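You operate a simulated robot arm through the tools that you are given. There is no shell and no other tool.

The job below is to be done with a simulated robot arm. You get a single attempt, and the scene is never put back.

JOB
Free the mid reel and draw its hose end right down.
Fine: lock pin out and left out; brake to DRAG to pull, back to HOLD after.

It is judged by the outcome, as a careful person would: the job done as asked, and still so three seconds after it is handed in. It fails if anything else is knocked over, pushed out of place, dropped, spilled or broken.

ROBOT AND FRAMES
A 7-joint arm with a two-finger parallel gripper, fixed in place. Base frame: the origin is at the foot of the arm, x ahead of it, y to its left, z up. Units: m, degrees, N and s.
With the tool pointing down near the work surface it reaches from about 0.24 to 0.68 m from the base axis. Its first joint turns from -66.0 to 66.0 degrees. Payload 2.4 kg.
The TCP is the grasp point between the finger pads, 0.03 m short of the fingertips. In the tool frame z runs along the fingers and y along their closing line. The gripper opens to 0.094 m. The fingers are 0.028 m wide and 0.01 m thick; the gripper's body (0.05 by 0.096 m) begins 0.055 m behind the TCP.
Orientation is that of the tool frame in the base frame, as a unit quaternion [w, x, y, z]. With the fingers straight down and closing along the base's y, the tool's x points along the base's -x, its y along +y and its z along -z.

CONTROLS
- The arm moves only by the tool play_rows. Its argument "series" is a list of rows, each an object (a shift or turn left out is 0, a gripper value left out holds the last) with "delta_rot": the turn, a rotation vector about the tool's x, y, z in units of 45 degrees (1.0 is 45 degrees), a list of three; "travel": the shift along the tool's x, y, z in units of 400 mm (1.0 is 400 mm), a list of three; "gripper": the gripper command, from -1 (shut) to 1 (fully open), values between in proportion. In form: [{"delta_rot": [rx, ry, rz], "travel": [x, y, z], "gripper": gripper}, ...]. A call has 1 to 20 rows; each row is the pose to reach, as a shift and turn from the pose commanded when the call began, along the tool's axes at that moment. A call with a number of a shift or a turn outside -1 to 1 is refused whole. A row lasts 0.2 s, in which the tool goes at most 0.05 m and 8.6 degrees; a call with a longer step from one row to the next is refused whole, and so is a gripper value outside its range. Where a pose cannot be reached the arm comes as near as it can. A force on the tool above 70 N (or 10 N above the force at the start of the call, whichever is more), or a blocked arm, ends the call early, and 0.2 s more pass. The fingers move at their own pace (about 0.153 m/s each) and stop on an object; they squeeze with about 26 N. The grip force told is the motor's: it shows also when the fingers shut on nothing. Time passes only in rows, and 0.2 s behind the last, so rows that repeat a pose let the fingers close. It gives the time, the measured TCP pose, the force on the tool (base axes), the opening and the grip force at its end, in the units of the frame above (readings bear some noise), with the torque about the TCP (base axes, N m) and any sound that the robot's microphone picked up, and new pictures: "pictures" is both (left out), scene, wrist or none.
- Cameras (640 x 400 px; columns grow to the right, rows downward): "scene" is fixed at [0.0643, 0.5079, 1.4523]; the picture's right is [-0.36, -0.93, 0.00], its down [-0.47, 0.18, -0.86] and it looks along [0.80, -0.31, -0.51] (base axes); focal length 225 px, centre (320, 200). "wrist" rides on the gripper at [0.076, 0.014, -0.103] in the tool frame; the picture's right is [-0.18, 0.98, 0.00], its down [-0.75, -0.14, -0.64] and it looks along [-0.63, -0.12, 0.77] (tool axes); focal length 243 px, centre (320, 200). There is no depth. A picture from a camera that has moved, and an enlarged one, comes with that camera's place and axes in the base frame and with its lens.
- enlarge(camera, box): a new picture of the part [left, top, right, bottom] of that camera's present view, enlarged. No time passes.
- job_done(): hands the job in; it is judged then, once.

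Nothing tells you positions but the pictures and the camera data. Unless the task says otherwise, let go and move clear before handing in.

The tools are called after "Emit:" as a command line: name --argument value ..., lists and objects as JSON in quotes. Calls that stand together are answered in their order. play_rows: Moves the arm, as the interface text tells. Its arguments: {"type":"object","properties":{"series":{"type":"array","items":{"type":"object","properties":{"delta_rot":{"type":"array","items":{"type":"number"}},"travel":{"type":"array","items":{"type":"number"}},"gripper":{"type":"number"}}}},"pictures":{"type":"string","enum":["both","scene","wrist","none"]}},"required":["series"]} The other tools are called the same way: enlarge (camera, box) takes an enlarged picture of a part of a camera's view; job_done () hands the job in.

At the start:

```text
time_s: 0.0
tcp_pos: [0.3528, 0.2816, 1.2711]
orientation: [-0.001, 0.0, 1.0, 0.0]
force: [0.4, -0.1, 0.5]
ft_torque: [0.0, 0.0, 0.01]
opening: 0.0941
finger_force: 0.1
```

scene: 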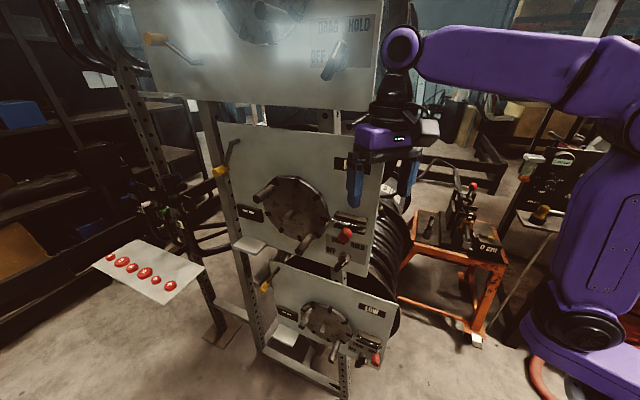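
wrist: 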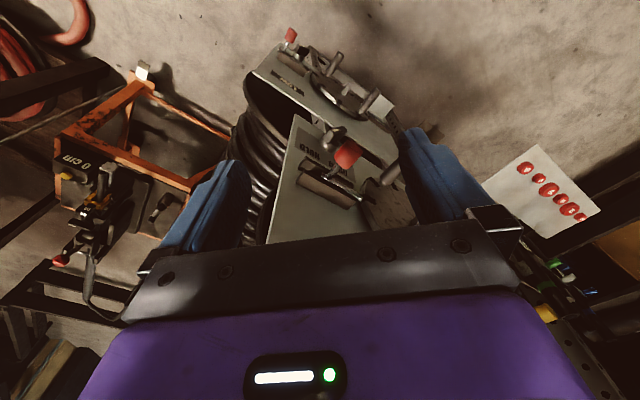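

I see a rack with three hose reels (top, mid, low), each with a plate, a red lock pin, a brake lever and a yellow-handled hose end. I'll enlarge views first to locate the mid reel's parts.

Emit:
enlarge --camera "scene" --box '[200, 110, 400, 280]'

Emit:
enlarge --camera "scene" --box '[310, 190, 390, 290]'

Emit:
enlarge --camera "scene" --box '[130, 0, 390, 110]'

Emit:
enlarge --camera "scene" --box '[240, 260, 410, 400]'

Emit:
enlarge --camera "wrist" --box '[220, 20, 440, 250]'

```text
2.35 times, centred on (300, 195) of scene
camera zoom: at [0.0643, 0.5079, 1.4523], right [-0.36, -0.93, 0.0], down [-0.47, 0.18, -0.86], along [0.8, -0.31, -0.51], focal length 528 px, centre (367, 212)
```

zoom: 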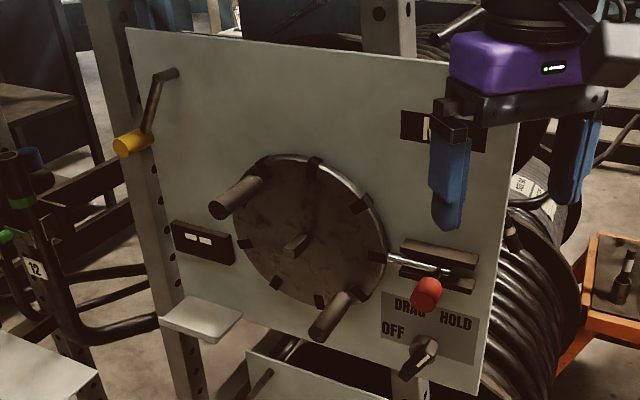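

```text
4.00 times, centred on (350, 240) of scene
camera zoom: at [0.0643, 0.5079, 1.4523], right [-0.36, -0.93, 0.0], down [-0.47, 0.18, -0.86], along [0.8, -0.31, -0.51], focal length 898 px, centre (200, 40)
```

zoom: 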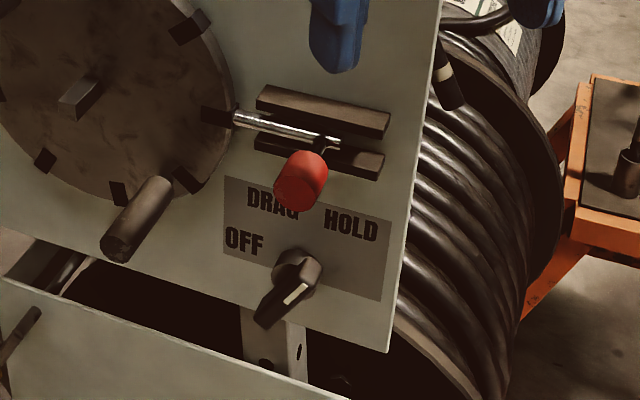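

```text
2.46 times, centred on (260, 55) of scene
camera zoom: at [0.0643, 0.5079, 1.4523], right [-0.36, -0.93, 0.0], down [-0.47, 0.18, -0.86], along [0.8, -0.31, -0.51], focal length 553 px, centre (468, 557)
```

zoom: 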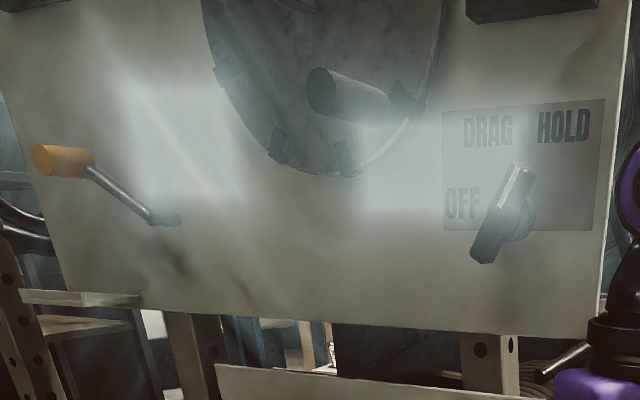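

```text
2.86 times, centred on (325, 330) of scene
camera zoom: at [0.0643, 0.5079, 1.4523], right [-0.36, -0.93, 0.0], down [-0.47, 0.18, -0.86], along [0.8, -0.31, -0.51], focal length 642 px, centre (306, -171)
```

zoom: 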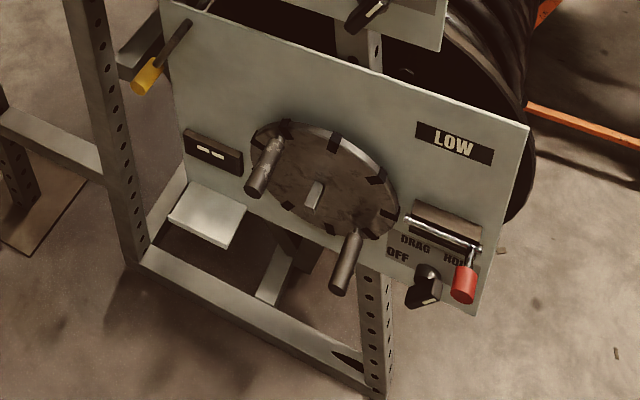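

```text
1.74 times, centred on (330, 135) of wrist
camera zoom: at [0.2762, 0.2961, 1.3754], right [0.18, 0.98, 0.0], down [0.75, -0.14, 0.64], along [0.63, -0.12, -0.77], focal length 422 px, centre (303, 313)
```

zoom: 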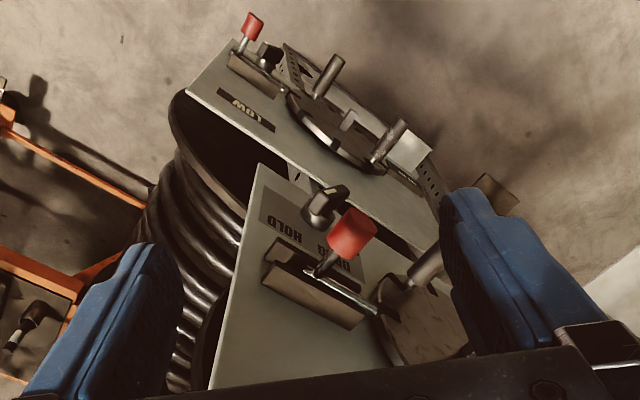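

The reel panels carry a sliding lock bolt with a red knob, a three-position brake knob, a disc with pegs and a yellow-tipped rod. I need to tell which thing is the hose end, so I'm looking closer at the other areas.

Emit:
enlarge --camera "scene" --box '[90, 120, 250, 300]'

Emit:
enlarge --camera "scene" --box '[205, 130, 285, 190]'

Emit:
enlarge --camera "scene" --box '[330, 130, 430, 230]'

Emit:
enlarge --camera "scene" --box '[400, 130, 600, 350]'

Emit:
enlarge --camera "scene" --box '[40, 0, 240, 140]'

Emit:
enlarge --camera "wrist" --box '[0, 50, 240, 320]'

Emit:
enlarge --camera "wrist" --box '[460, 120, 640, 340]'

```text
2.22 times, centred on (170, 210) of scene
camera zoom: at [0.0643, 0.5079, 1.4523], right [-0.36, -0.93, 0.0], down [-0.47, 0.18, -0.86], along [0.8, -0.31, -0.51], focal length 499 px, centre (653, 178)
```

zoom: 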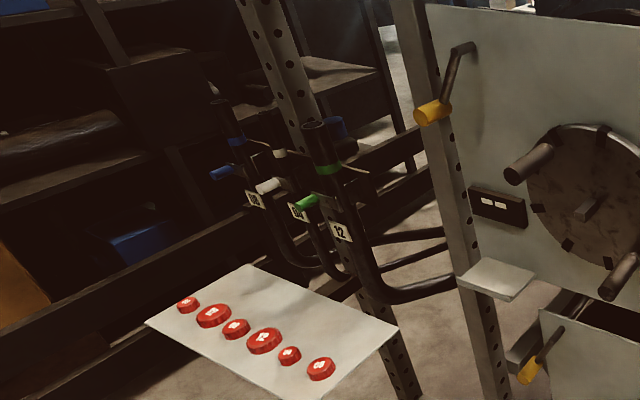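

```text
6.67 times, centred on (245, 160) of scene
camera zoom: at [0.0643, 0.5079, 1.4523], right [-0.36, -0.93, 0.0], down [-0.47, 0.18, -0.86], along [0.8, -0.31, -0.51], focal length 1497 px, centre (820, 467)
```

zoom: 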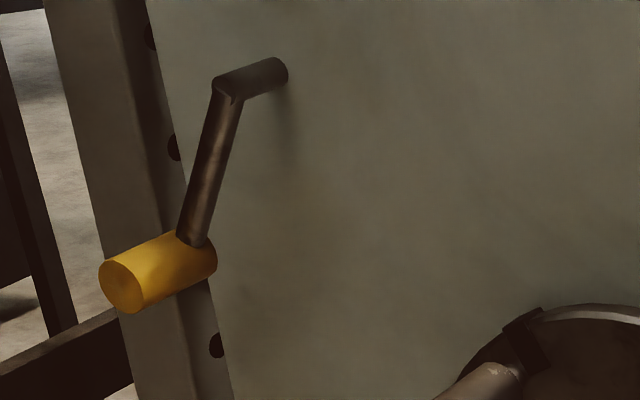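

```text
4.00 times, centred on (380, 180) of scene
camera zoom: at [0.0643, 0.5079, 1.4523], right [-0.36, -0.93, 0.0], down [-0.47, 0.18, -0.86], along [0.8, -0.31, -0.51], focal length 898 px, centre (80, 280)
```

zoom: 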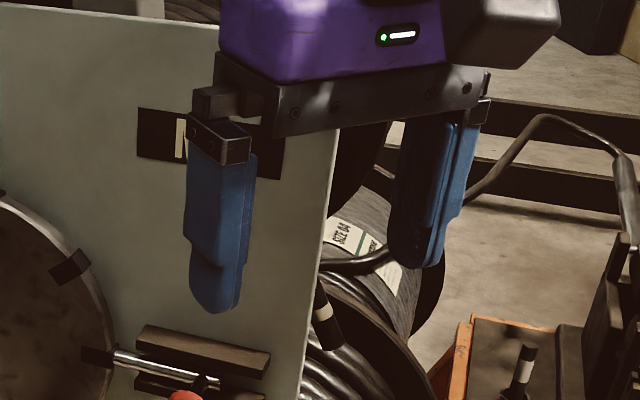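

```text
1.82 times, centred on (500, 240) of scene
camera zoom: at [0.0643, 0.5079, 1.4523], right [-0.36, -0.93, 0.0], down [-0.47, 0.18, -0.86], along [0.8, -0.31, -0.51], focal length 408 px, centre (-7, 127)
```

zoom: 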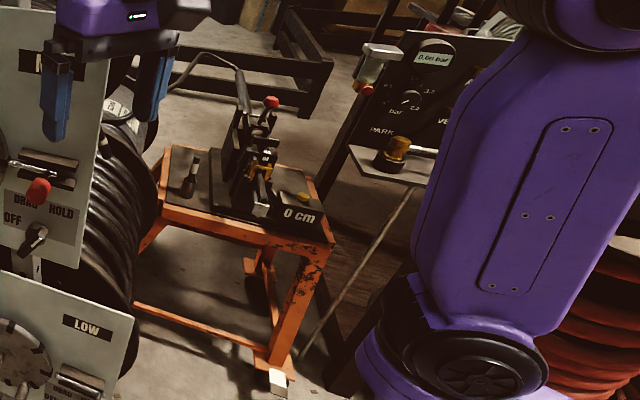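

```text
2.86 times, centred on (140, 70) of scene
camera zoom: at [0.0643, 0.5079, 1.4523], right [-0.36, -0.93, 0.0], down [-0.47, 0.18, -0.86], along [0.8, -0.31, -0.51], focal length 642 px, centre (834, 571)
```

zoom: 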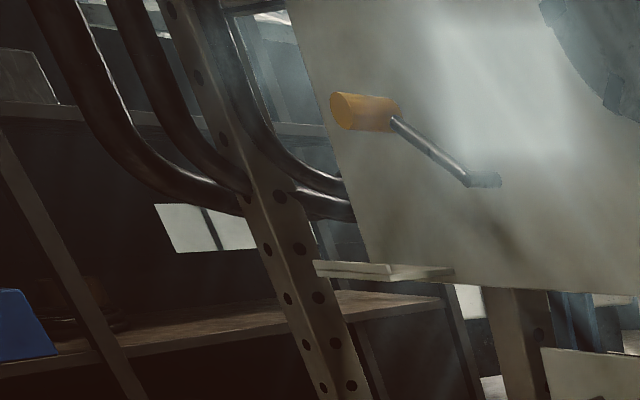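

```text
1.48 times, centred on (120, 185) of wrist
camera zoom: at [0.2762, 0.2961, 1.3754], right [0.18, 0.98, 0.0], down [0.75, -0.14, 0.64], along [0.63, -0.12, -0.77], focal length 359 px, centre (616, 222)
```

zoom: 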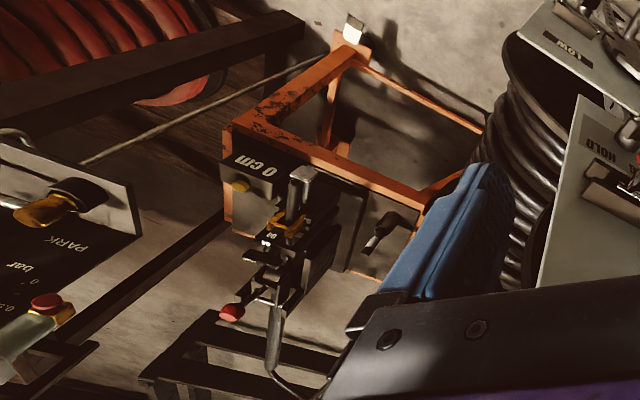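

```text
1.82 times, centred on (550, 230) of wrist
camera zoom: at [0.2762, 0.2961, 1.3754], right [0.18, 0.98, 0.0], down [0.75, -0.14, 0.64], along [0.63, -0.12, -0.77], focal length 441 px, centre (-98, 146)
```

zoom: 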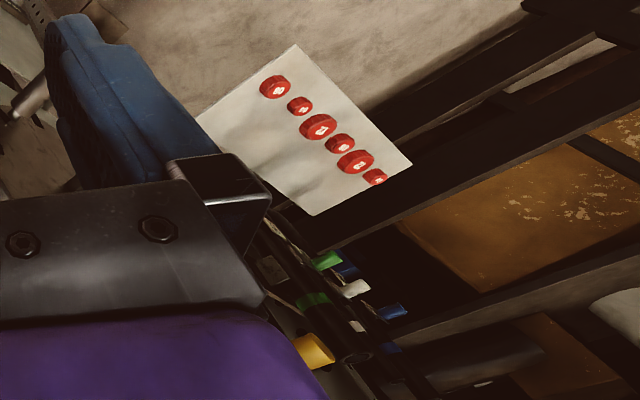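

The gripper sits about 0.11 m in front of the mid panel, and I place the red bolt knob near [0.43, 0.30, 1.11] and the brake knob near [0.46, 0.285, 0.99]. The panel faces roughly (-0.81, 0.59, 0). I'll back away from it and tilt the tool so the wrist camera looks at the panel square on.

Emit:
play_rows --series '[{"travel": [0.03, 0.042, 0.025], "delta_rot": [0.0374, -0.1394, 0.0901]}, {"travel": [0.06, 0.084, 0.05], "delta_rot": [0.0747, -0.2789, 0.1803]}, {"travel": [0.089, 0.126, 0.075], "delta_rot": [0.1121, -0.4183, 0.2704]}, {"travel": [0.119, 0.169, 0.1], "delta_rot": [0.1494, -0.5577, 0.3606]}, {"travel": [0.148, 0.211, 0.125], "delta_rot": [0.1868, -0.6971, 0.4507]}, {"travel": [0.178, 0.253, 0.15], "delta_rot": [0.2241, -0.8366, 0.5409]}, {"travel": [0.2075, 0.295, 0.175], "delta_rot": [0.2615, -0.976, 0.631]}, {"travel": [0.2075, 0.295, 0.175], "delta_rot": [0.2615, -0.976, 0.631]}]'

```text
time_s: 1.8
tcp_pos: [0.27, 0.3996, 1.2018]
orientation: [0.371, 0.238, 0.892, -0.099]
force: [1.1, -0.3, 0.6]
ft_torque: [0.05, 0.03, -0.02]
opening: 0.0936
finger_force: 0.0
camera wrist: at [0.1665, 0.4755, 1.2213], right [0.6, 0.79, 0.13], down [0.0, -0.16, 0.99], along [0.8, -0.6, -0.1], focal length 243 px, centre (320, 200)
```

scene: 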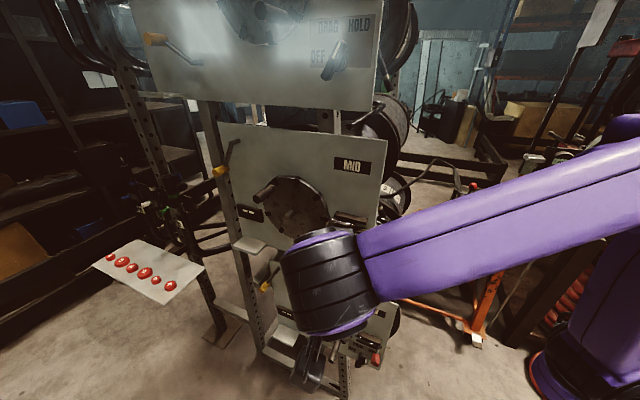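
wrist: 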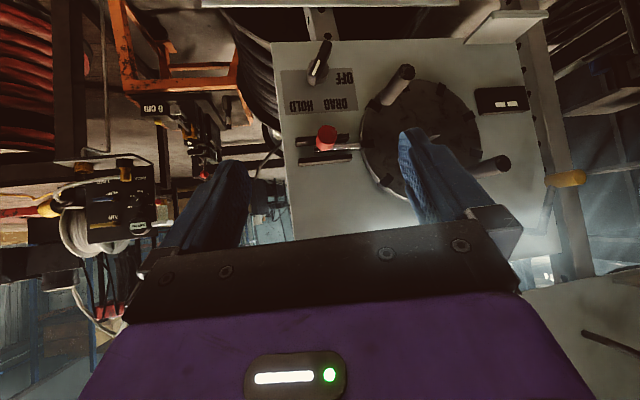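

The wrist camera now faces the mid panel (image upside-down) and the arm moves as predicted. I'll look closer at the bolt and brake, and at the panel's left side where the hose end may hang.

Emit:
enlarge --camera "wrist" --box '[270, 30, 390, 180]'

Emit:
enlarge --camera "wrist" --box '[440, 0, 640, 220]'

Emit:
enlarge --camera "wrist" --box '[180, 0, 340, 200]'

Emit:
enlarge --camera "scene" --box '[320, 90, 440, 230]'

Emit:
enlarge --camera "scene" --box '[320, 0, 440, 140]'

```text
2.67 times, centred on (330, 105) of wrist
camera zoom: at [0.1665, 0.4755, 1.2213], right [0.6, 0.79, 0.13], down [0.0, -0.16, 0.99], along [0.8, -0.6, -0.1], focal length 647 px, centre (293, 453)
```

zoom: 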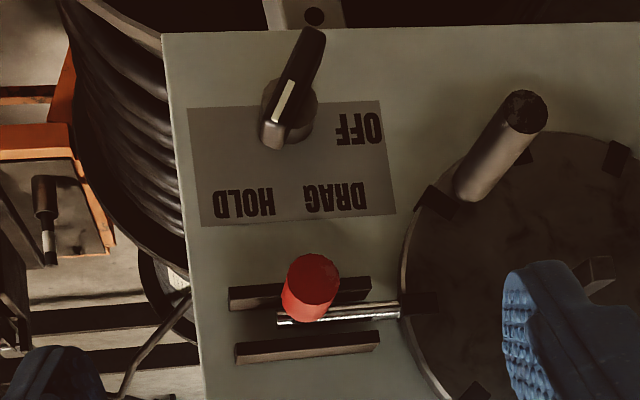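

```text
1.82 times, centred on (540, 110) of wrist
camera zoom: at [0.1665, 0.4755, 1.2213], right [0.6, 0.79, 0.13], down [0.0, -0.16, 0.99], along [0.8, -0.6, -0.1], focal length 441 px, centre (-80, 364)
```

zoom: 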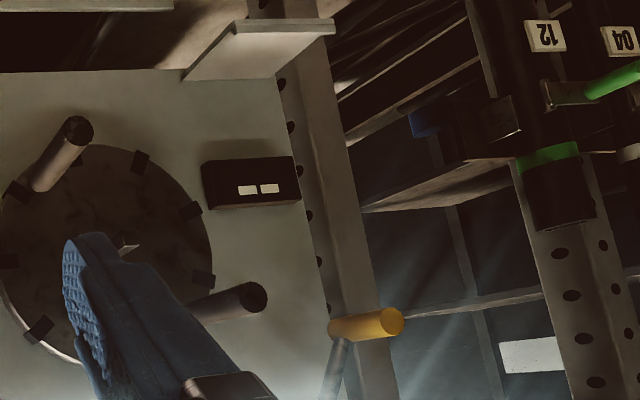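

```text
2.00 times, centred on (260, 100) of wrist
camera zoom: at [0.1665, 0.4755, 1.2213], right [0.6, 0.79, 0.13], down [0.0, -0.16, 0.99], along [0.8, -0.6, -0.1], focal length 485 px, centre (440, 400)
```

zoom: 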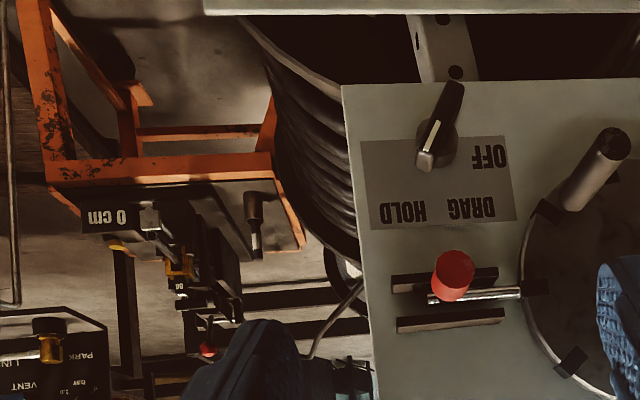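

```text
2.86 times, centred on (380, 160) of scene
camera zoom: at [0.0643, 0.5079, 1.4523], right [-0.36, -0.93, 0.0], down [-0.47, 0.18, -0.86], along [0.8, -0.31, -0.51], focal length 642 px, centre (149, 314)
```

zoom: 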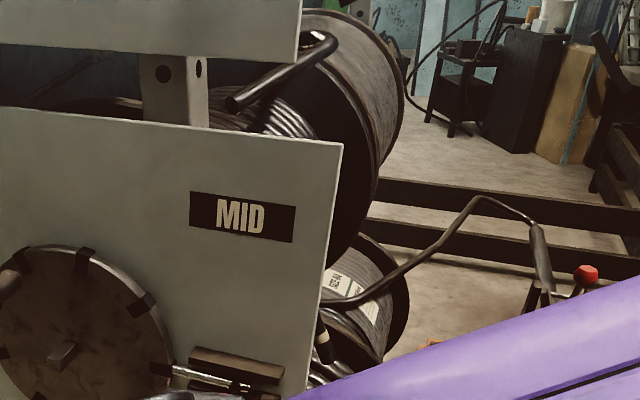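

```text
2.86 times, centred on (380, 70) of scene
camera zoom: at [0.0643, 0.5079, 1.4523], right [-0.36, -0.93, 0.0], down [-0.47, 0.18, -0.86], along [0.8, -0.31, -0.51], focal length 642 px, centre (149, 571)
```

zoom: 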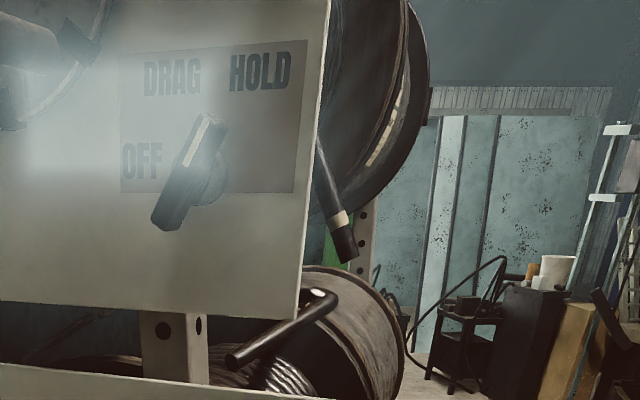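

The brake pointer now reads HOLD, with DRAG about 53° counter-clockwise of it. The bolt rod is engaged in a disc notch and slides horizontally toward the panel's right edge, and the panel normal is (-0.707, 0.707, 0). I put the red knob at about [0.431, 0.302, 1.109] and will move to a pre-grasp pose just in front of it.

Emit:
play_rows --series '[{"travel": [-0.0427, 0.0064, 0.0752], "delta_rot": [0.0589, 0, 0.0589]}, {"travel": [-0.0854, 0.0128, 0.1504], "delta_rot": [0.1179, 0, 0.1179]}, {"travel": [-0.1281, 0.0191, 0.2256], "delta_rot": [0.1768, 0, 0.1768]}, {"travel": [-0.1708, 0.0255, 0.3008], "delta_rot": [0.2357, 0, 0.2357]}, {"travel": [-0.1708, 0.0255, 0.3008], "delta_rot": [0.2357, 0, 0.2357]}]'

```text
time_s: 3.0
tcp_pos: [0.391, 0.3406, 1.165]
orientation: [0.354, 0.353, 0.854, -0.146]
force: [-0.8, 0.0, 0.0]
ft_torque: [0.0, -0.01, 0.02]
opening: 0.0942
finger_force: 0.0
camera wrist: at [0.3111, 0.4411, 1.1851], right [0.79, 0.6, 0.13], down [-0.04, -0.16, 0.99], along [0.61, -0.78, -0.1], focal length 243 px, centre (320, 200)
```

scene: 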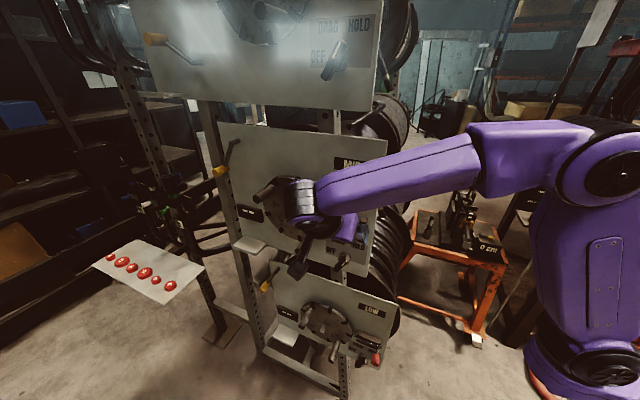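
wrist: 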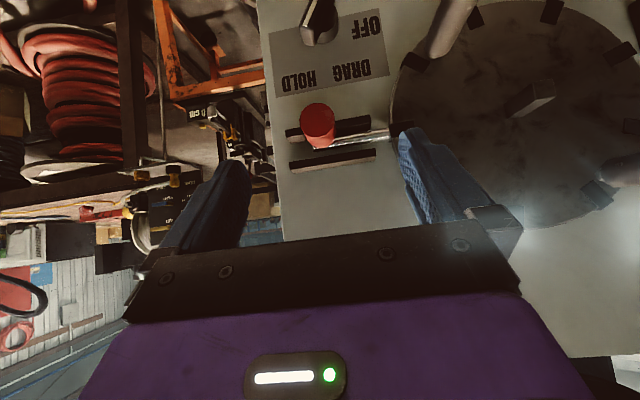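

The knob reads where I estimated. Before closing in, I'm checking the clearance between the wrist joint and the disc pegs.

Emit:
enlarge --camera "scene" --box '[230, 150, 400, 290]'

Emit:
enlarge --camera "wrist" --box '[250, 0, 450, 200]'

```text
2.86 times, centred on (315, 220) of scene
camera zoom: at [0.0644, 0.5078, 1.4523], right [-0.36, -0.93, 0.0], down [-0.47, 0.18, -0.86], along [0.8, -0.31, -0.51], focal length 642 px, centre (334, 143)
```

zoom: 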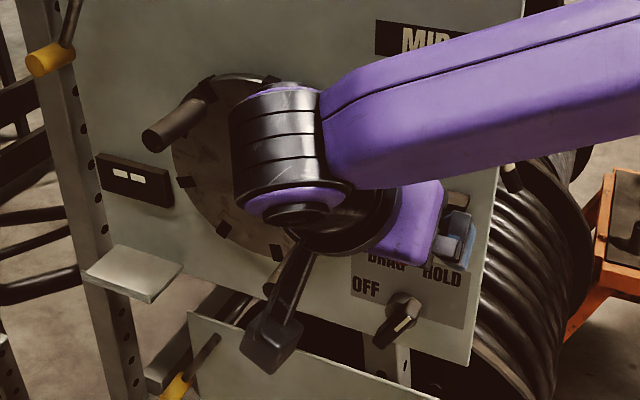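

```text
2.00 times, centred on (350, 100) of wrist
camera zoom: at [0.3111, 0.4411, 1.1851], right [0.79, 0.6, 0.13], down [-0.04, -0.16, 0.99], along [0.61, -0.78, -0.1], focal length 485 px, centre (260, 400)
```

zoom: 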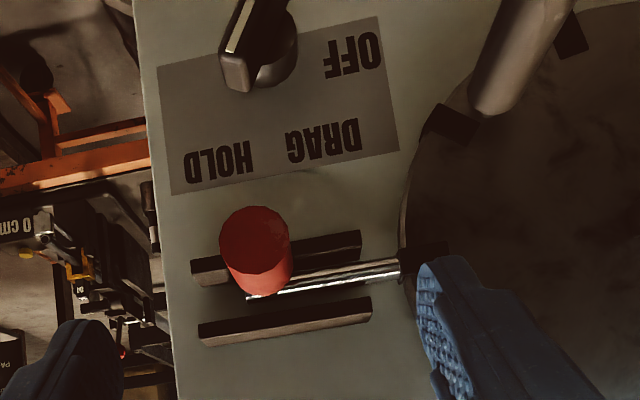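

The camera bracket is about 25 cm off the panel, so it clears the pegs. I'll narrow the fingers to about 6 cm and advance 8 cm onto the red knob without closing yet.

Emit:
play_rows --series '[{"travel": [0, 0, 0.03], "gripper": 0.3}, {"travel": [0, 0, 0.08], "gripper": 0.3}, {"travel": [0, 0, 0.12], "gripper": 0.3}, {"travel": [0, 0, 0.16], "gripper": 0.3}, {"travel": [0, 0, 0.198], "gripper": 0.3}, {"travel": [0, 0, 0.198], "gripper": 0.3}]'

```text
time_s: 4.4
tcp_pos: [0.4299, 0.3035, 1.1091]
orientation: [0.354, 0.353, 0.854, -0.146]
force: [0.3, -0.6, 0.4]
ft_torque: [0.01, 0.0, -0.01]
opening: 0.0612
finger_force: 0.0
camera wrist: at [0.3505, 0.402, 1.1286], right [0.79, 0.6, 0.13], down [-0.04, -0.16, 0.99], along [0.62, -0.78, -0.1], focal length 243 px, centre (320, 200)
```

scene: 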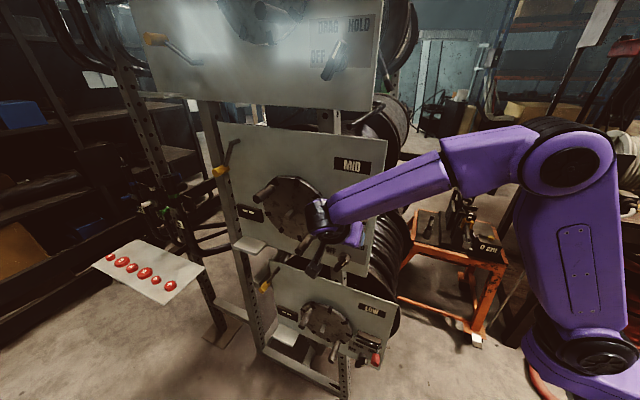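
wrist: 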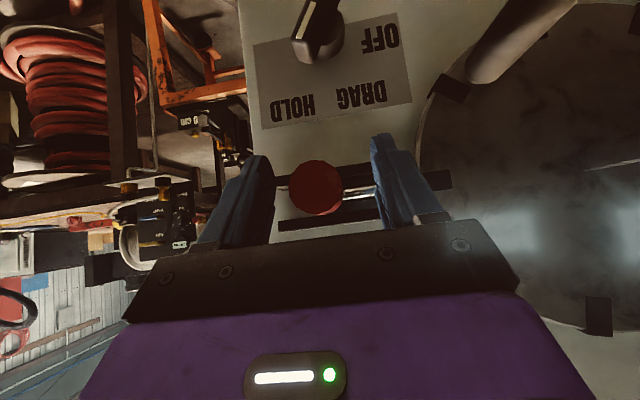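

The knob is centred between the fingers at the expected image spot. I'll close the gripper on it.

Emit:
play_rows --series '[{"gripper": -1}, {"gripper": -1}, {"gripper": -1}]' --pictures "wrist"

```text
time_s: 5.2
tcp_pos: [0.4293, 0.3004, 1.1089]
orientation: [0.354, 0.353, 0.854, -0.147]
force: [-6.3, -5.3, -1.5]
ft_torque: [-0.23, -0.18, 0.04]
opening: 0.0284
finger_force: 44.6
camera wrist: at [0.35, 0.4017, 1.1285], right [0.79, 0.6, 0.13], down [-0.04, -0.15, 0.99], along [0.61, -0.78, -0.1], focal length 243 px, centre (320, 200)
```

wrist: 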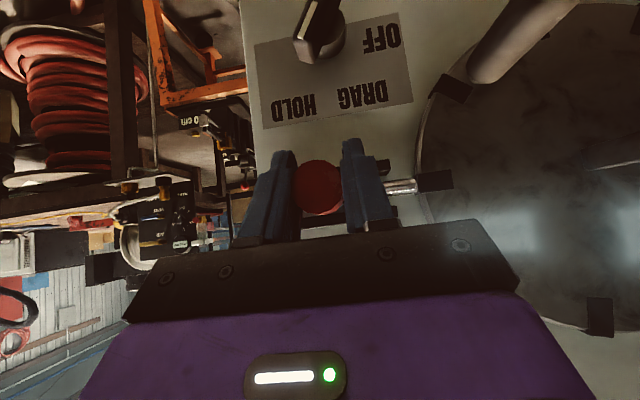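

Gripped at a 28 mm opening. I'll slide the bolt toward the panel's right edge (-tool y) in a small step and watch the force.

Emit:
play_rows --series '[{"travel": [0, -0.0125, 0]}, {"travel": [0, -0.025, 0]}, {"travel": [0, -0.0375, 0]}, {"travel": [0, -0.05, 0]}, {"travel": [0, -0.05, 0]}]' --pictures "wrist"

```text
time_s: 6.4
tcp_pos: [0.4158, 0.2897, 1.1089]
orientation: [0.354, 0.353, 0.854, -0.146]
force: [3.2, -2.1, -2.0]
ft_torque: [0.07, 0.09, 0.11]
opening: 0.0283
finger_force: 45.2
camera wrist: at [0.3364, 0.3881, 1.1287], right [0.79, 0.6, 0.13], down [-0.04, -0.16, 0.99], along [0.62, -0.78, -0.1], focal length 243 px, centre (320, 200)
```

wrist: 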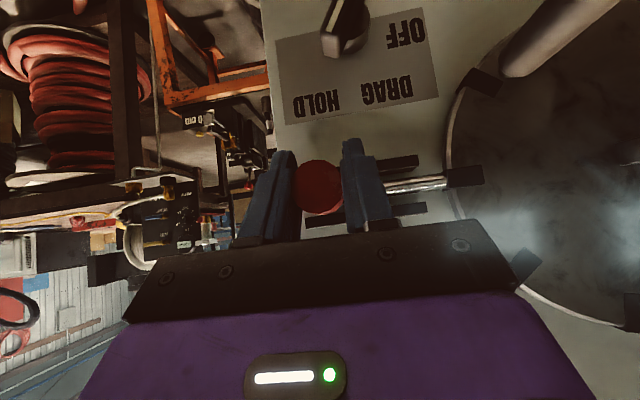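

The bolt moved about 2 cm with little force. I'm checking where the rod tip sits relative to the disc notch.

Emit:
enlarge --camera "wrist" --box '[280, 100, 520, 260]'

Emit:
enlarge --camera "scene" --box '[300, 200, 400, 290]'

Emit:
enlarge --camera "scene" --box '[290, 280, 410, 390]'

```text
2.50 times, centred on (400, 180) of wrist
camera zoom: at [0.3364, 0.3881, 1.1287], right [0.79, 0.6, 0.13], down [-0.04, -0.16, 0.99], along [0.62, -0.78, -0.1], focal length 606 px, centre (120, 250)
```

zoom: 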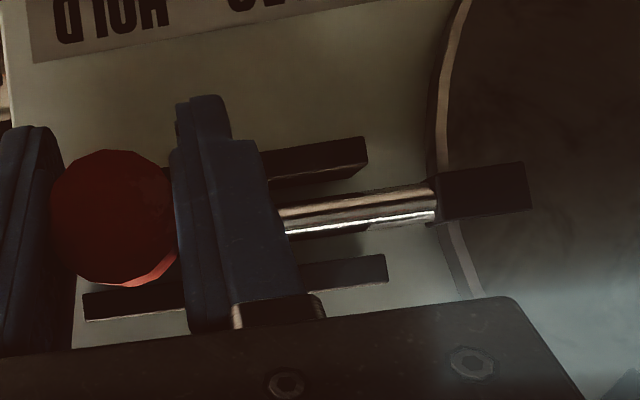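

```text
4.44 times, centred on (350, 245) of scene
camera zoom: at [0.0645, 0.5078, 1.4523], right [-0.36, -0.93, 0.0], down [-0.47, 0.18, -0.86], along [0.8, -0.31, -0.51], focal length 998 px, centre (187, 0)
```

zoom: 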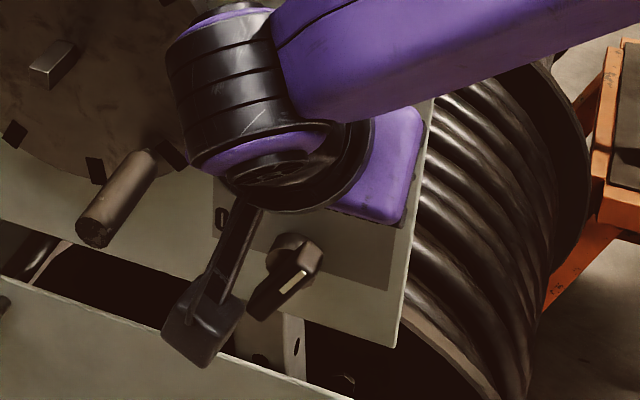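

```text
3.64 times, centred on (350, 335) of scene
camera zoom: at [0.0645, 0.5078, 1.4523], right [-0.36, -0.93, 0.0], down [-0.47, 0.18, -0.86], along [0.8, -0.31, -0.51], focal length 817 px, centre (211, -291)
```

zoom: 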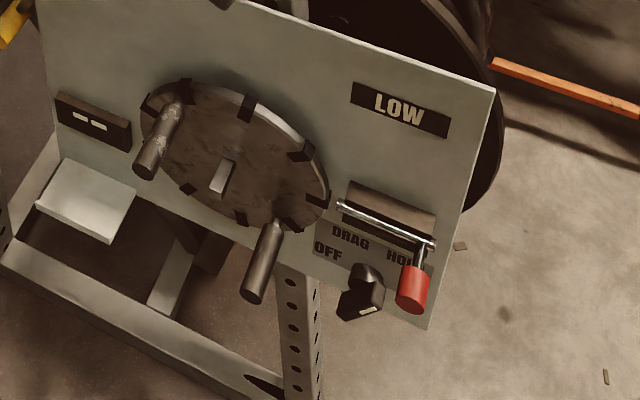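

The rod tip still reaches the notch block, while the low reel's bolt shows that "out" means the rod end sits well clear of the disc. I'll keep sliding.

Emit:
play_rows --series '[{"travel": [0, -0.0125, 0]}, {"travel": [0, -0.025, 0]}, {"travel": [0, -0.0375, 0]}, {"travel": [0, -0.05, 0]}, {"travel": [0, -0.05, 0]}]' --pictures "wrist"

Emit:
enlarge --camera "wrist" --box '[280, 100, 520, 260]'

```text
time_s: 7.5
tcp_pos: [0.4077, 0.2815, 1.109]
orientation: [0.357, 0.351, 0.856, -0.131]
force: [17.9, 12.2, -15.5]
ft_torque: [-0.07, -0.73, -0.95]
opening: 0.0283
finger_force: 44.8
stopped in row 5: the force on the tool passed its limit at 73 N (the readings are from after the stop); the commanded pose is now the measured one
camera wrist: at [0.3266, 0.3785, 1.1299], right [0.77, 0.61, 0.15], down [-0.05, -0.18, 0.98], along [0.63, -0.77, -0.11], focal length 243 px, centre (320, 200)
```

wrist: 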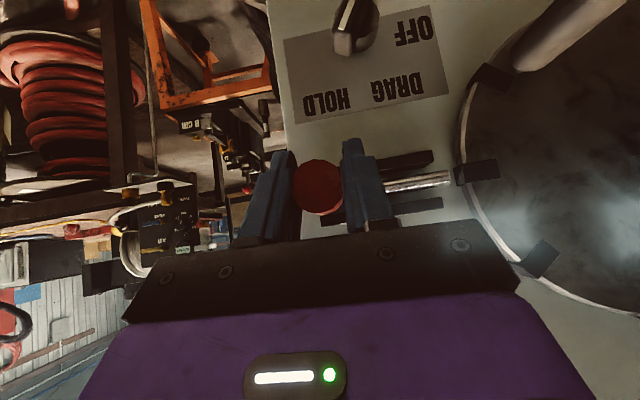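

```text
2.50 times, centred on (400, 180) of wrist
camera zoom: at [0.3266, 0.3785, 1.1299], right [0.77, 0.61, 0.15], down [-0.05, -0.18, 0.98], along [0.63, -0.77, -0.11], focal length 606 px, centre (120, 250)
```

zoom: 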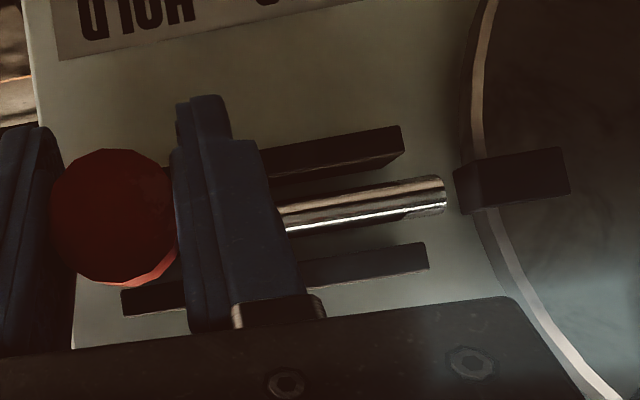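

The rod tip is now fully clear of the disc and the bolt is against its end stop. I'll ease off 1 mm, let go, back straight out and check that it stays out.

Emit:
play_rows --series '[{"travel": [0, 0.003, 0]}, {"travel": [0, 0.003, 0], "gripper": 0.3}, {"travel": [0, 0.003, 0], "gripper": 0.3}, {"travel": [0, 0.003, 0], "gripper": 0.3}, {"travel": [0, 0.003, -0.05], "gripper": 0.3}, {"travel": [0, 0.003, -0.13], "gripper": 0.3}, {"travel": [0, 0.003, -0.22], "gripper": 0.3}, {"travel": [0, 0.003, -0.3], "gripper": 0.3}, {"travel": [0, 0.003, -0.3], "gripper": 0.3}]'

Emit:
enlarge --camera "wrist" --box '[240, 0, 480, 200]'

```text
time_s: 9.5
tcp_pos: [0.3443, 0.3373, 1.1954]
orientation: [0.357, 0.35, 0.856, -0.134]
force: [-0.2, -0.4, -0.7]
ft_torque: [0.02, 0.03, 0.0]
opening: 0.0613
finger_force: 0.0
camera wrist: at [0.2635, 0.4358, 1.2158], right [0.78, 0.61, 0.15], down [-0.05, -0.17, 0.98], along [0.63, -0.77, -0.1], focal length 243 px, centre (320, 200)
```

scene: 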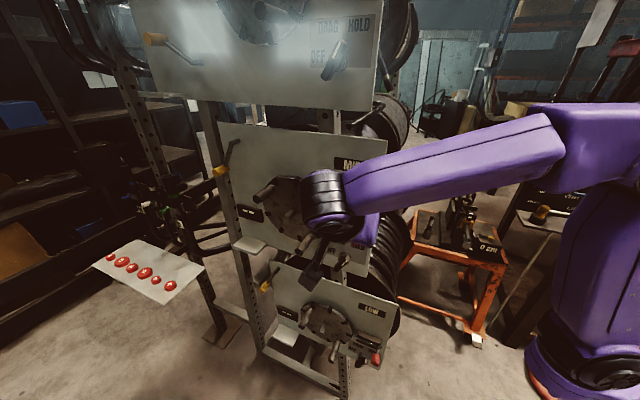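
wrist: 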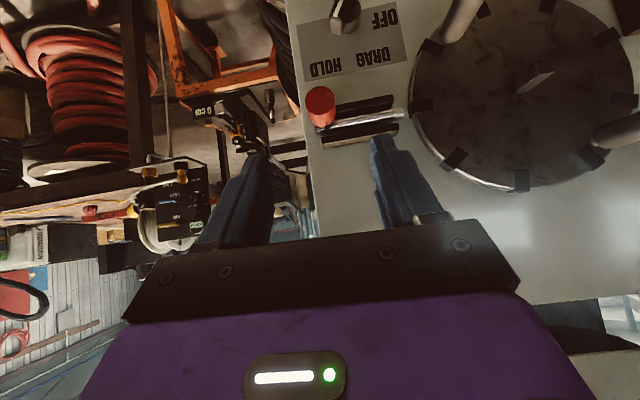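

```text
2.00 times, centred on (360, 100) of wrist
camera zoom: at [0.2635, 0.4358, 1.2158], right [0.78, 0.61, 0.15], down [-0.05, -0.17, 0.98], along [0.63, -0.77, -0.1], focal length 485 px, centre (240, 400)
```

zoom: 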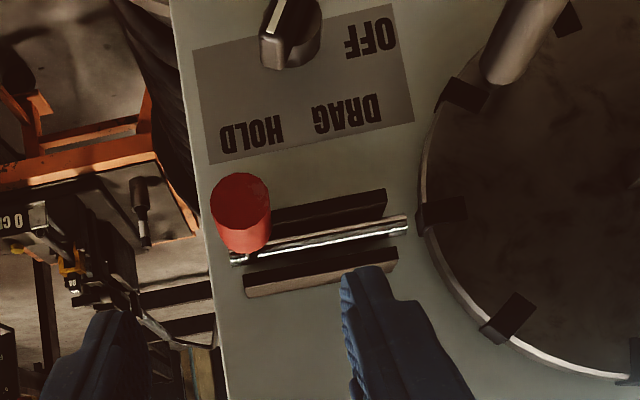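

The pin is out and staying out. Next is the brake knob, so I'll drop the tool about 12 cm in front of the panel for a close, direct view of it.

Emit:
play_rows --series '[{"travel": [0.053, 0, 0.053], "gripper": 0.3}, {"travel": [0.106, 0, 0.106]}, {"travel": [0.159, 0, 0.159]}, {"travel": [0.212, 0, 0.212]}, {"travel": [0.212, 0, 0.212]}]'

Emit:
enlarge --camera "wrist" --box '[240, 20, 440, 220]'

Emit:
enlarge --camera "scene" --box '[310, 190, 390, 290]'

```text
time_s: 10.7
tcp_pos: [0.3458, 0.3401, 1.0746]
orientation: [0.357, 0.351, 0.855, -0.134]
force: [0.5, 0.1, 0.4]
ft_torque: [-0.04, -0.02, 0.0]
opening: 0.0611
finger_force: 0.1
camera wrist: at [0.2656, 0.4379, 1.0951], right [0.78, 0.61, 0.15], down [-0.05, -0.17, 0.98], along [0.63, -0.77, -0.1], focal length 243 px, centre (320, 200)
```

scene: 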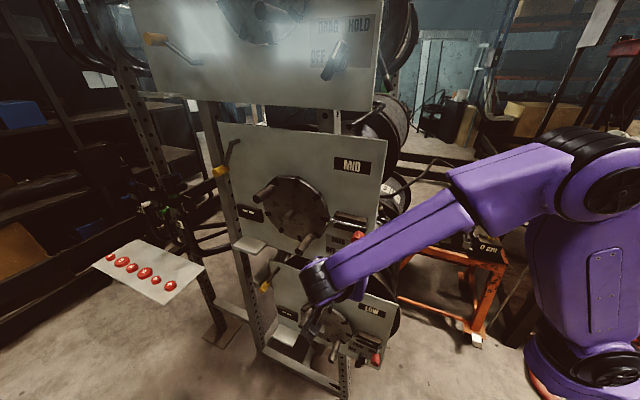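
wrist: 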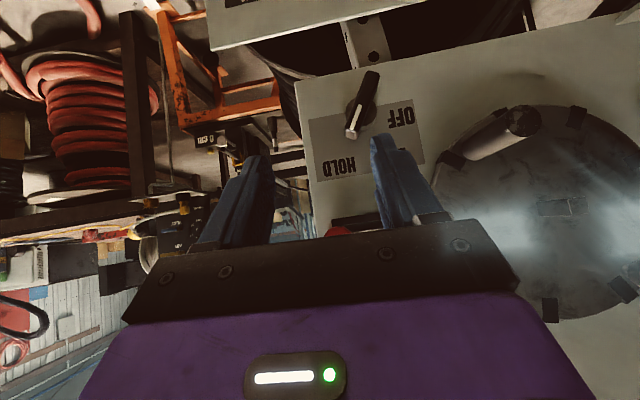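

```text
2.00 times, centred on (340, 120) of wrist
camera zoom: at [0.2656, 0.4379, 1.0951], right [0.78, 0.61, 0.15], down [-0.05, -0.17, 0.98], along [0.63, -0.77, -0.1], focal length 485 px, centre (280, 360)
```

zoom: 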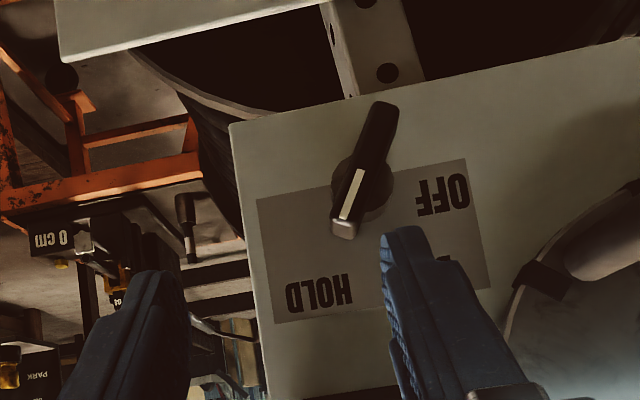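

```text
4.00 times, centred on (350, 240) of scene
camera zoom: at [0.0643, 0.5079, 1.4523], right [-0.36, -0.93, 0.0], down [-0.47, 0.18, -0.86], along [0.8, -0.31, -0.51], focal length 898 px, centre (200, 40)
```

zoom: 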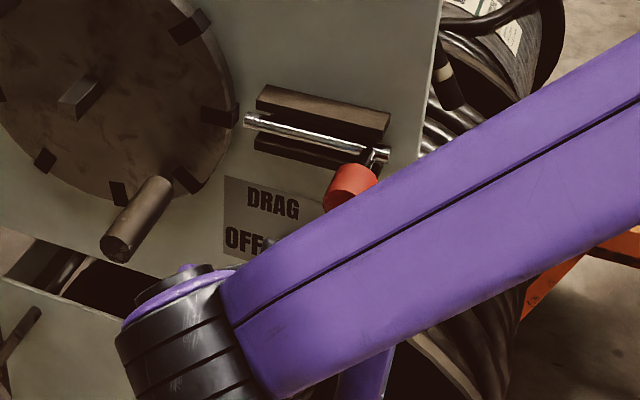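

The brake knob's wing is about 6 cm long on an axis near [0.444, 0.302, 0.988], pointing at HOLD (+30°); DRAG is at about -30° and OFF at -90°. I'll bring the tool horizontal, facing the panel, with the fingers straddling the wing's sides, stopping 8 cm short.

Emit:
play_rows --series '[{"travel": [0.0185, 0.0145, 0.0256], "delta_rot": [-0.0334, -0.141, 0.0876]}, {"travel": [0.037, 0.029, 0.0513], "delta_rot": [-0.0668, -0.282, 0.1751]}, {"travel": [0.0555, 0.0435, 0.0769], "delta_rot": [-0.1002, -0.423, 0.2627]}, {"travel": [0.074, 0.058, 0.1026], "delta_rot": [-0.1337, -0.5639, 0.3503]}, {"travel": [0.0925, 0.0725, 0.1282], "delta_rot": [-0.1671, -0.7049, 0.4379]}, {"travel": [0.111, 0.087, 0.1539], "delta_rot": [-0.2005, -0.8459, 0.5254]}, {"travel": [0.1295, 0.1015, 0.1795], "delta_rot": [-0.2339, -0.9869, 0.613]}, {"travel": [0.1295, 0.1015, 0.1795], "delta_rot": [-0.2339, -0.9869, 0.613]}]'

Emit:
enlarge --camera "scene" --box '[280, 190, 400, 310]'

```text
time_s: 12.5
tcp_pos: [0.3858, 0.3603, 0.9883]
orientation: [0.701, 0.431, 0.561, -0.093]
force: [0.5, 0.6, 0.5]
ft_torque: [-0.01, -0.02, -0.01]
opening: 0.061
finger_force: 0.1
out of reach, approached as far as the arm can: row 5
camera wrist: at [0.3485, 0.4688, 0.9307], right [0.54, 0.54, 0.65], down [-0.81, 0.1, 0.58], along [0.25, -0.84, 0.49], focal length 243 px, centre (320, 200)
```

scene: 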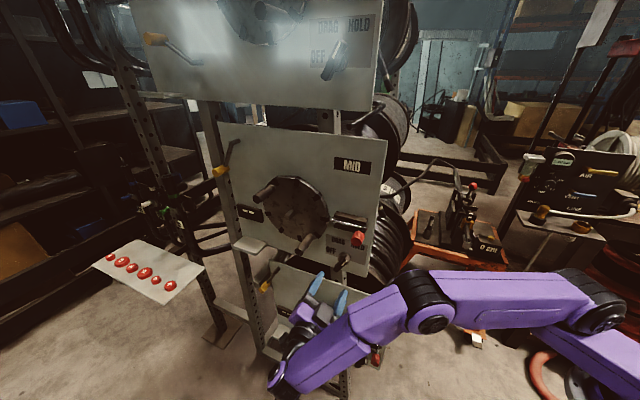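
wrist: 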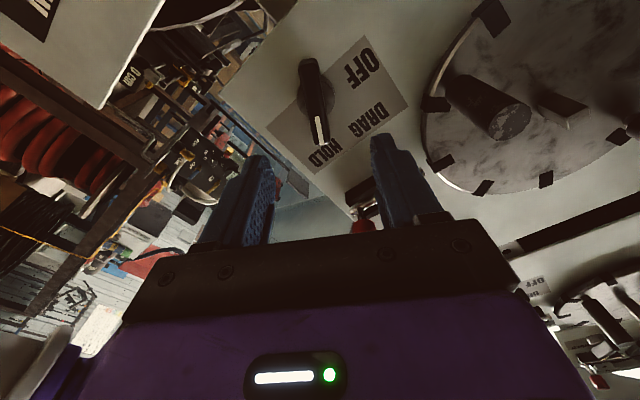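

```text
3.33 times, centred on (340, 250) of scene
camera zoom: at [0.0643, 0.5078, 1.4523], right [-0.36, -0.93, 0.0], down [-0.47, 0.18, -0.86], along [0.8, -0.31, -0.51], focal length 748 px, centre (253, 33)
```

zoom: 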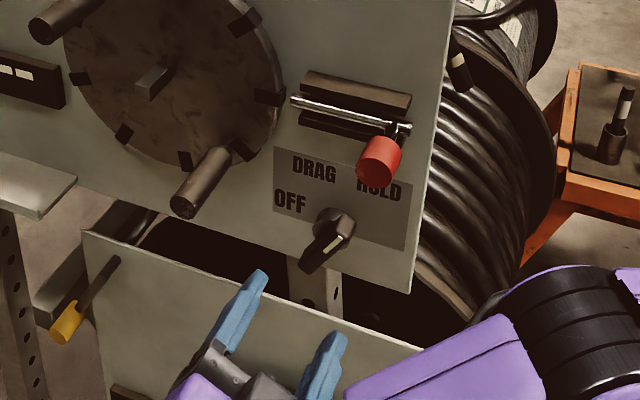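

The arm switched to an elbow-low configuration to reach this pose, but forces are quiet. I'm checking that nothing on the low panel was touched and how well the knob lines up.

Emit:
enlarge --camera "wrist" --box '[240, 30, 400, 190]'

Emit:
enlarge --camera "scene" --box '[240, 260, 440, 400]'

```text
2.50 times, centred on (320, 110) of wrist
camera zoom: at [0.3485, 0.4688, 0.9307], right [0.54, 0.54, 0.65], down [-0.81, 0.1, 0.58], along [0.25, -0.84, 0.49], focal length 606 px, centre (320, 425)
```

zoom: 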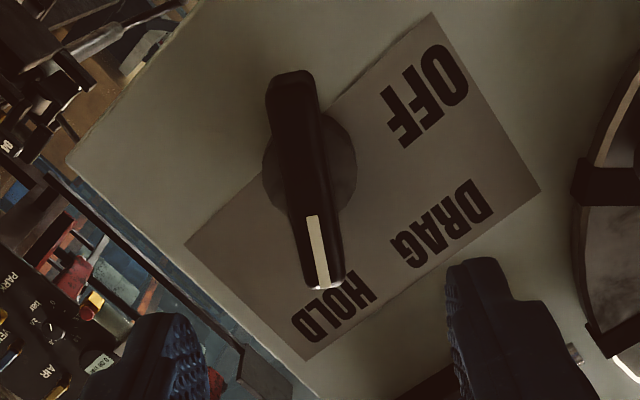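

```text
2.86 times, centred on (340, 330) of scene
camera zoom: at [0.0643, 0.5078, 1.4523], right [-0.36, -0.93, 0.0], down [-0.47, 0.18, -0.86], along [0.8, -0.31, -0.51], focal length 642 px, centre (263, -171)
```

zoom: 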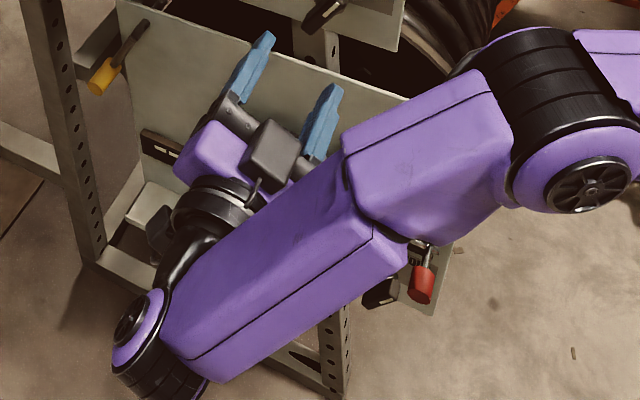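

The low reel's pin is untouched and the wing is parallel to the fingers, but the knob axis is about 8 mm lower than the tool axis. I'll correct that and advance 4 cm, then look again.

Emit:
play_rows --series '[{"travel": [0.01, -0.002, 0.03]}, {"travel": [0.019, -0.004, 0.06]}, {"travel": [0.019, -0.004, 0.1]}, {"travel": [0.019, -0.004, 0.1]}]'

Emit:
enlarge --camera "wrist" --box '[240, 30, 400, 190]'

Emit:
enlarge --camera "scene" --box '[270, 200, 430, 380]'

```text
time_s: 13.5
tcp_pos: [0.4161, 0.3342, 0.9805]
orientation: [0.701, 0.431, 0.561, -0.091]
force: [-0.2, -0.7, -0.3]
ft_torque: [0.0, 0.0, 0.0]
opening: 0.0608
finger_force: 0.0
camera wrist: at [0.3788, 0.4424, 0.9232], right [0.54, 0.54, 0.65], down [-0.81, 0.1, 0.58], along [0.25, -0.84, 0.49], focal length 243 px, centre (320, 200)
```

scene: 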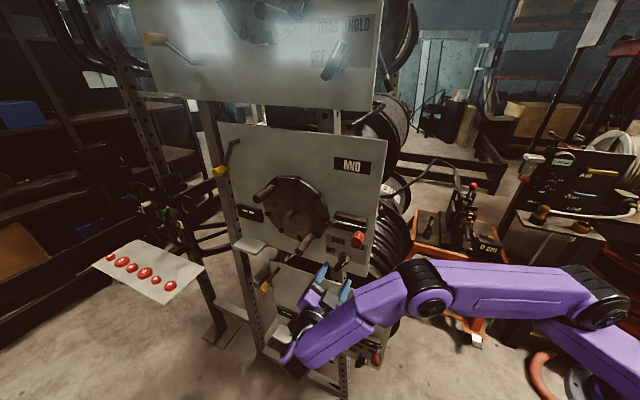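
wrist: 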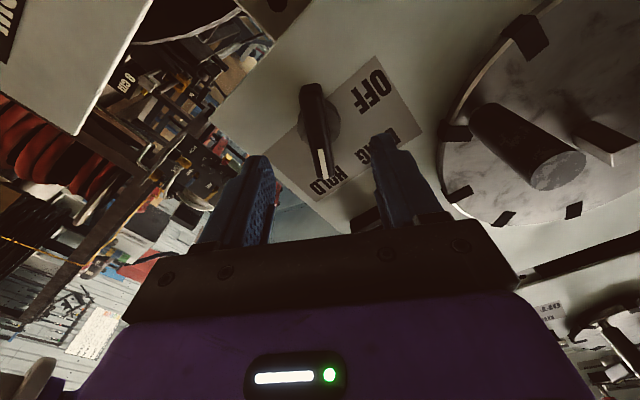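

```text
2.50 times, centred on (320, 110) of wrist
camera zoom: at [0.3788, 0.4424, 0.9232], right [0.54, 0.54, 0.65], down [-0.81, 0.1, 0.58], along [0.25, -0.84, 0.49], focal length 606 px, centre (320, 425)
```

zoom: 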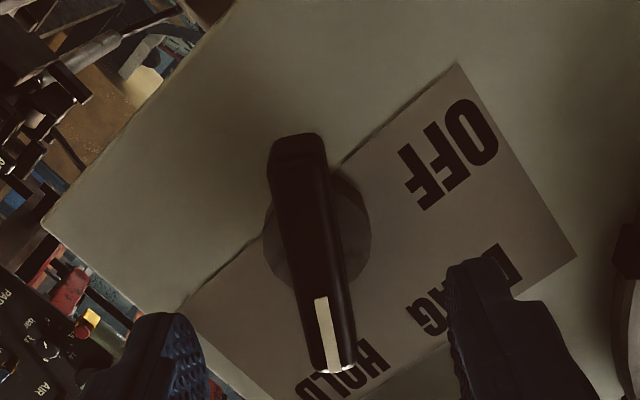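

```text
2.22 times, centred on (350, 290) of scene
camera zoom: at [0.0643, 0.5078, 1.4523], right [-0.36, -0.93, 0.0], down [-0.47, 0.18, -0.86], along [0.8, -0.31, -0.51], focal length 499 px, centre (253, 0)
```

zoom: 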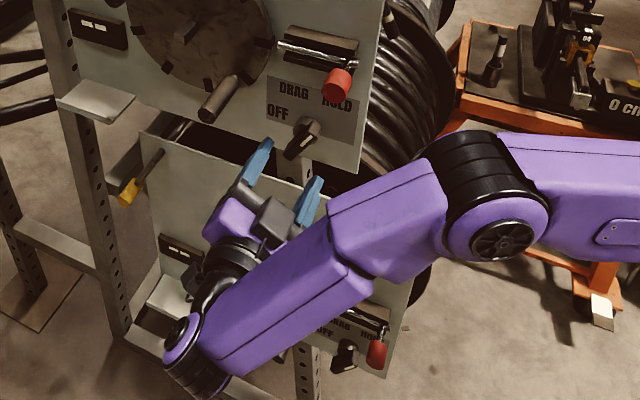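

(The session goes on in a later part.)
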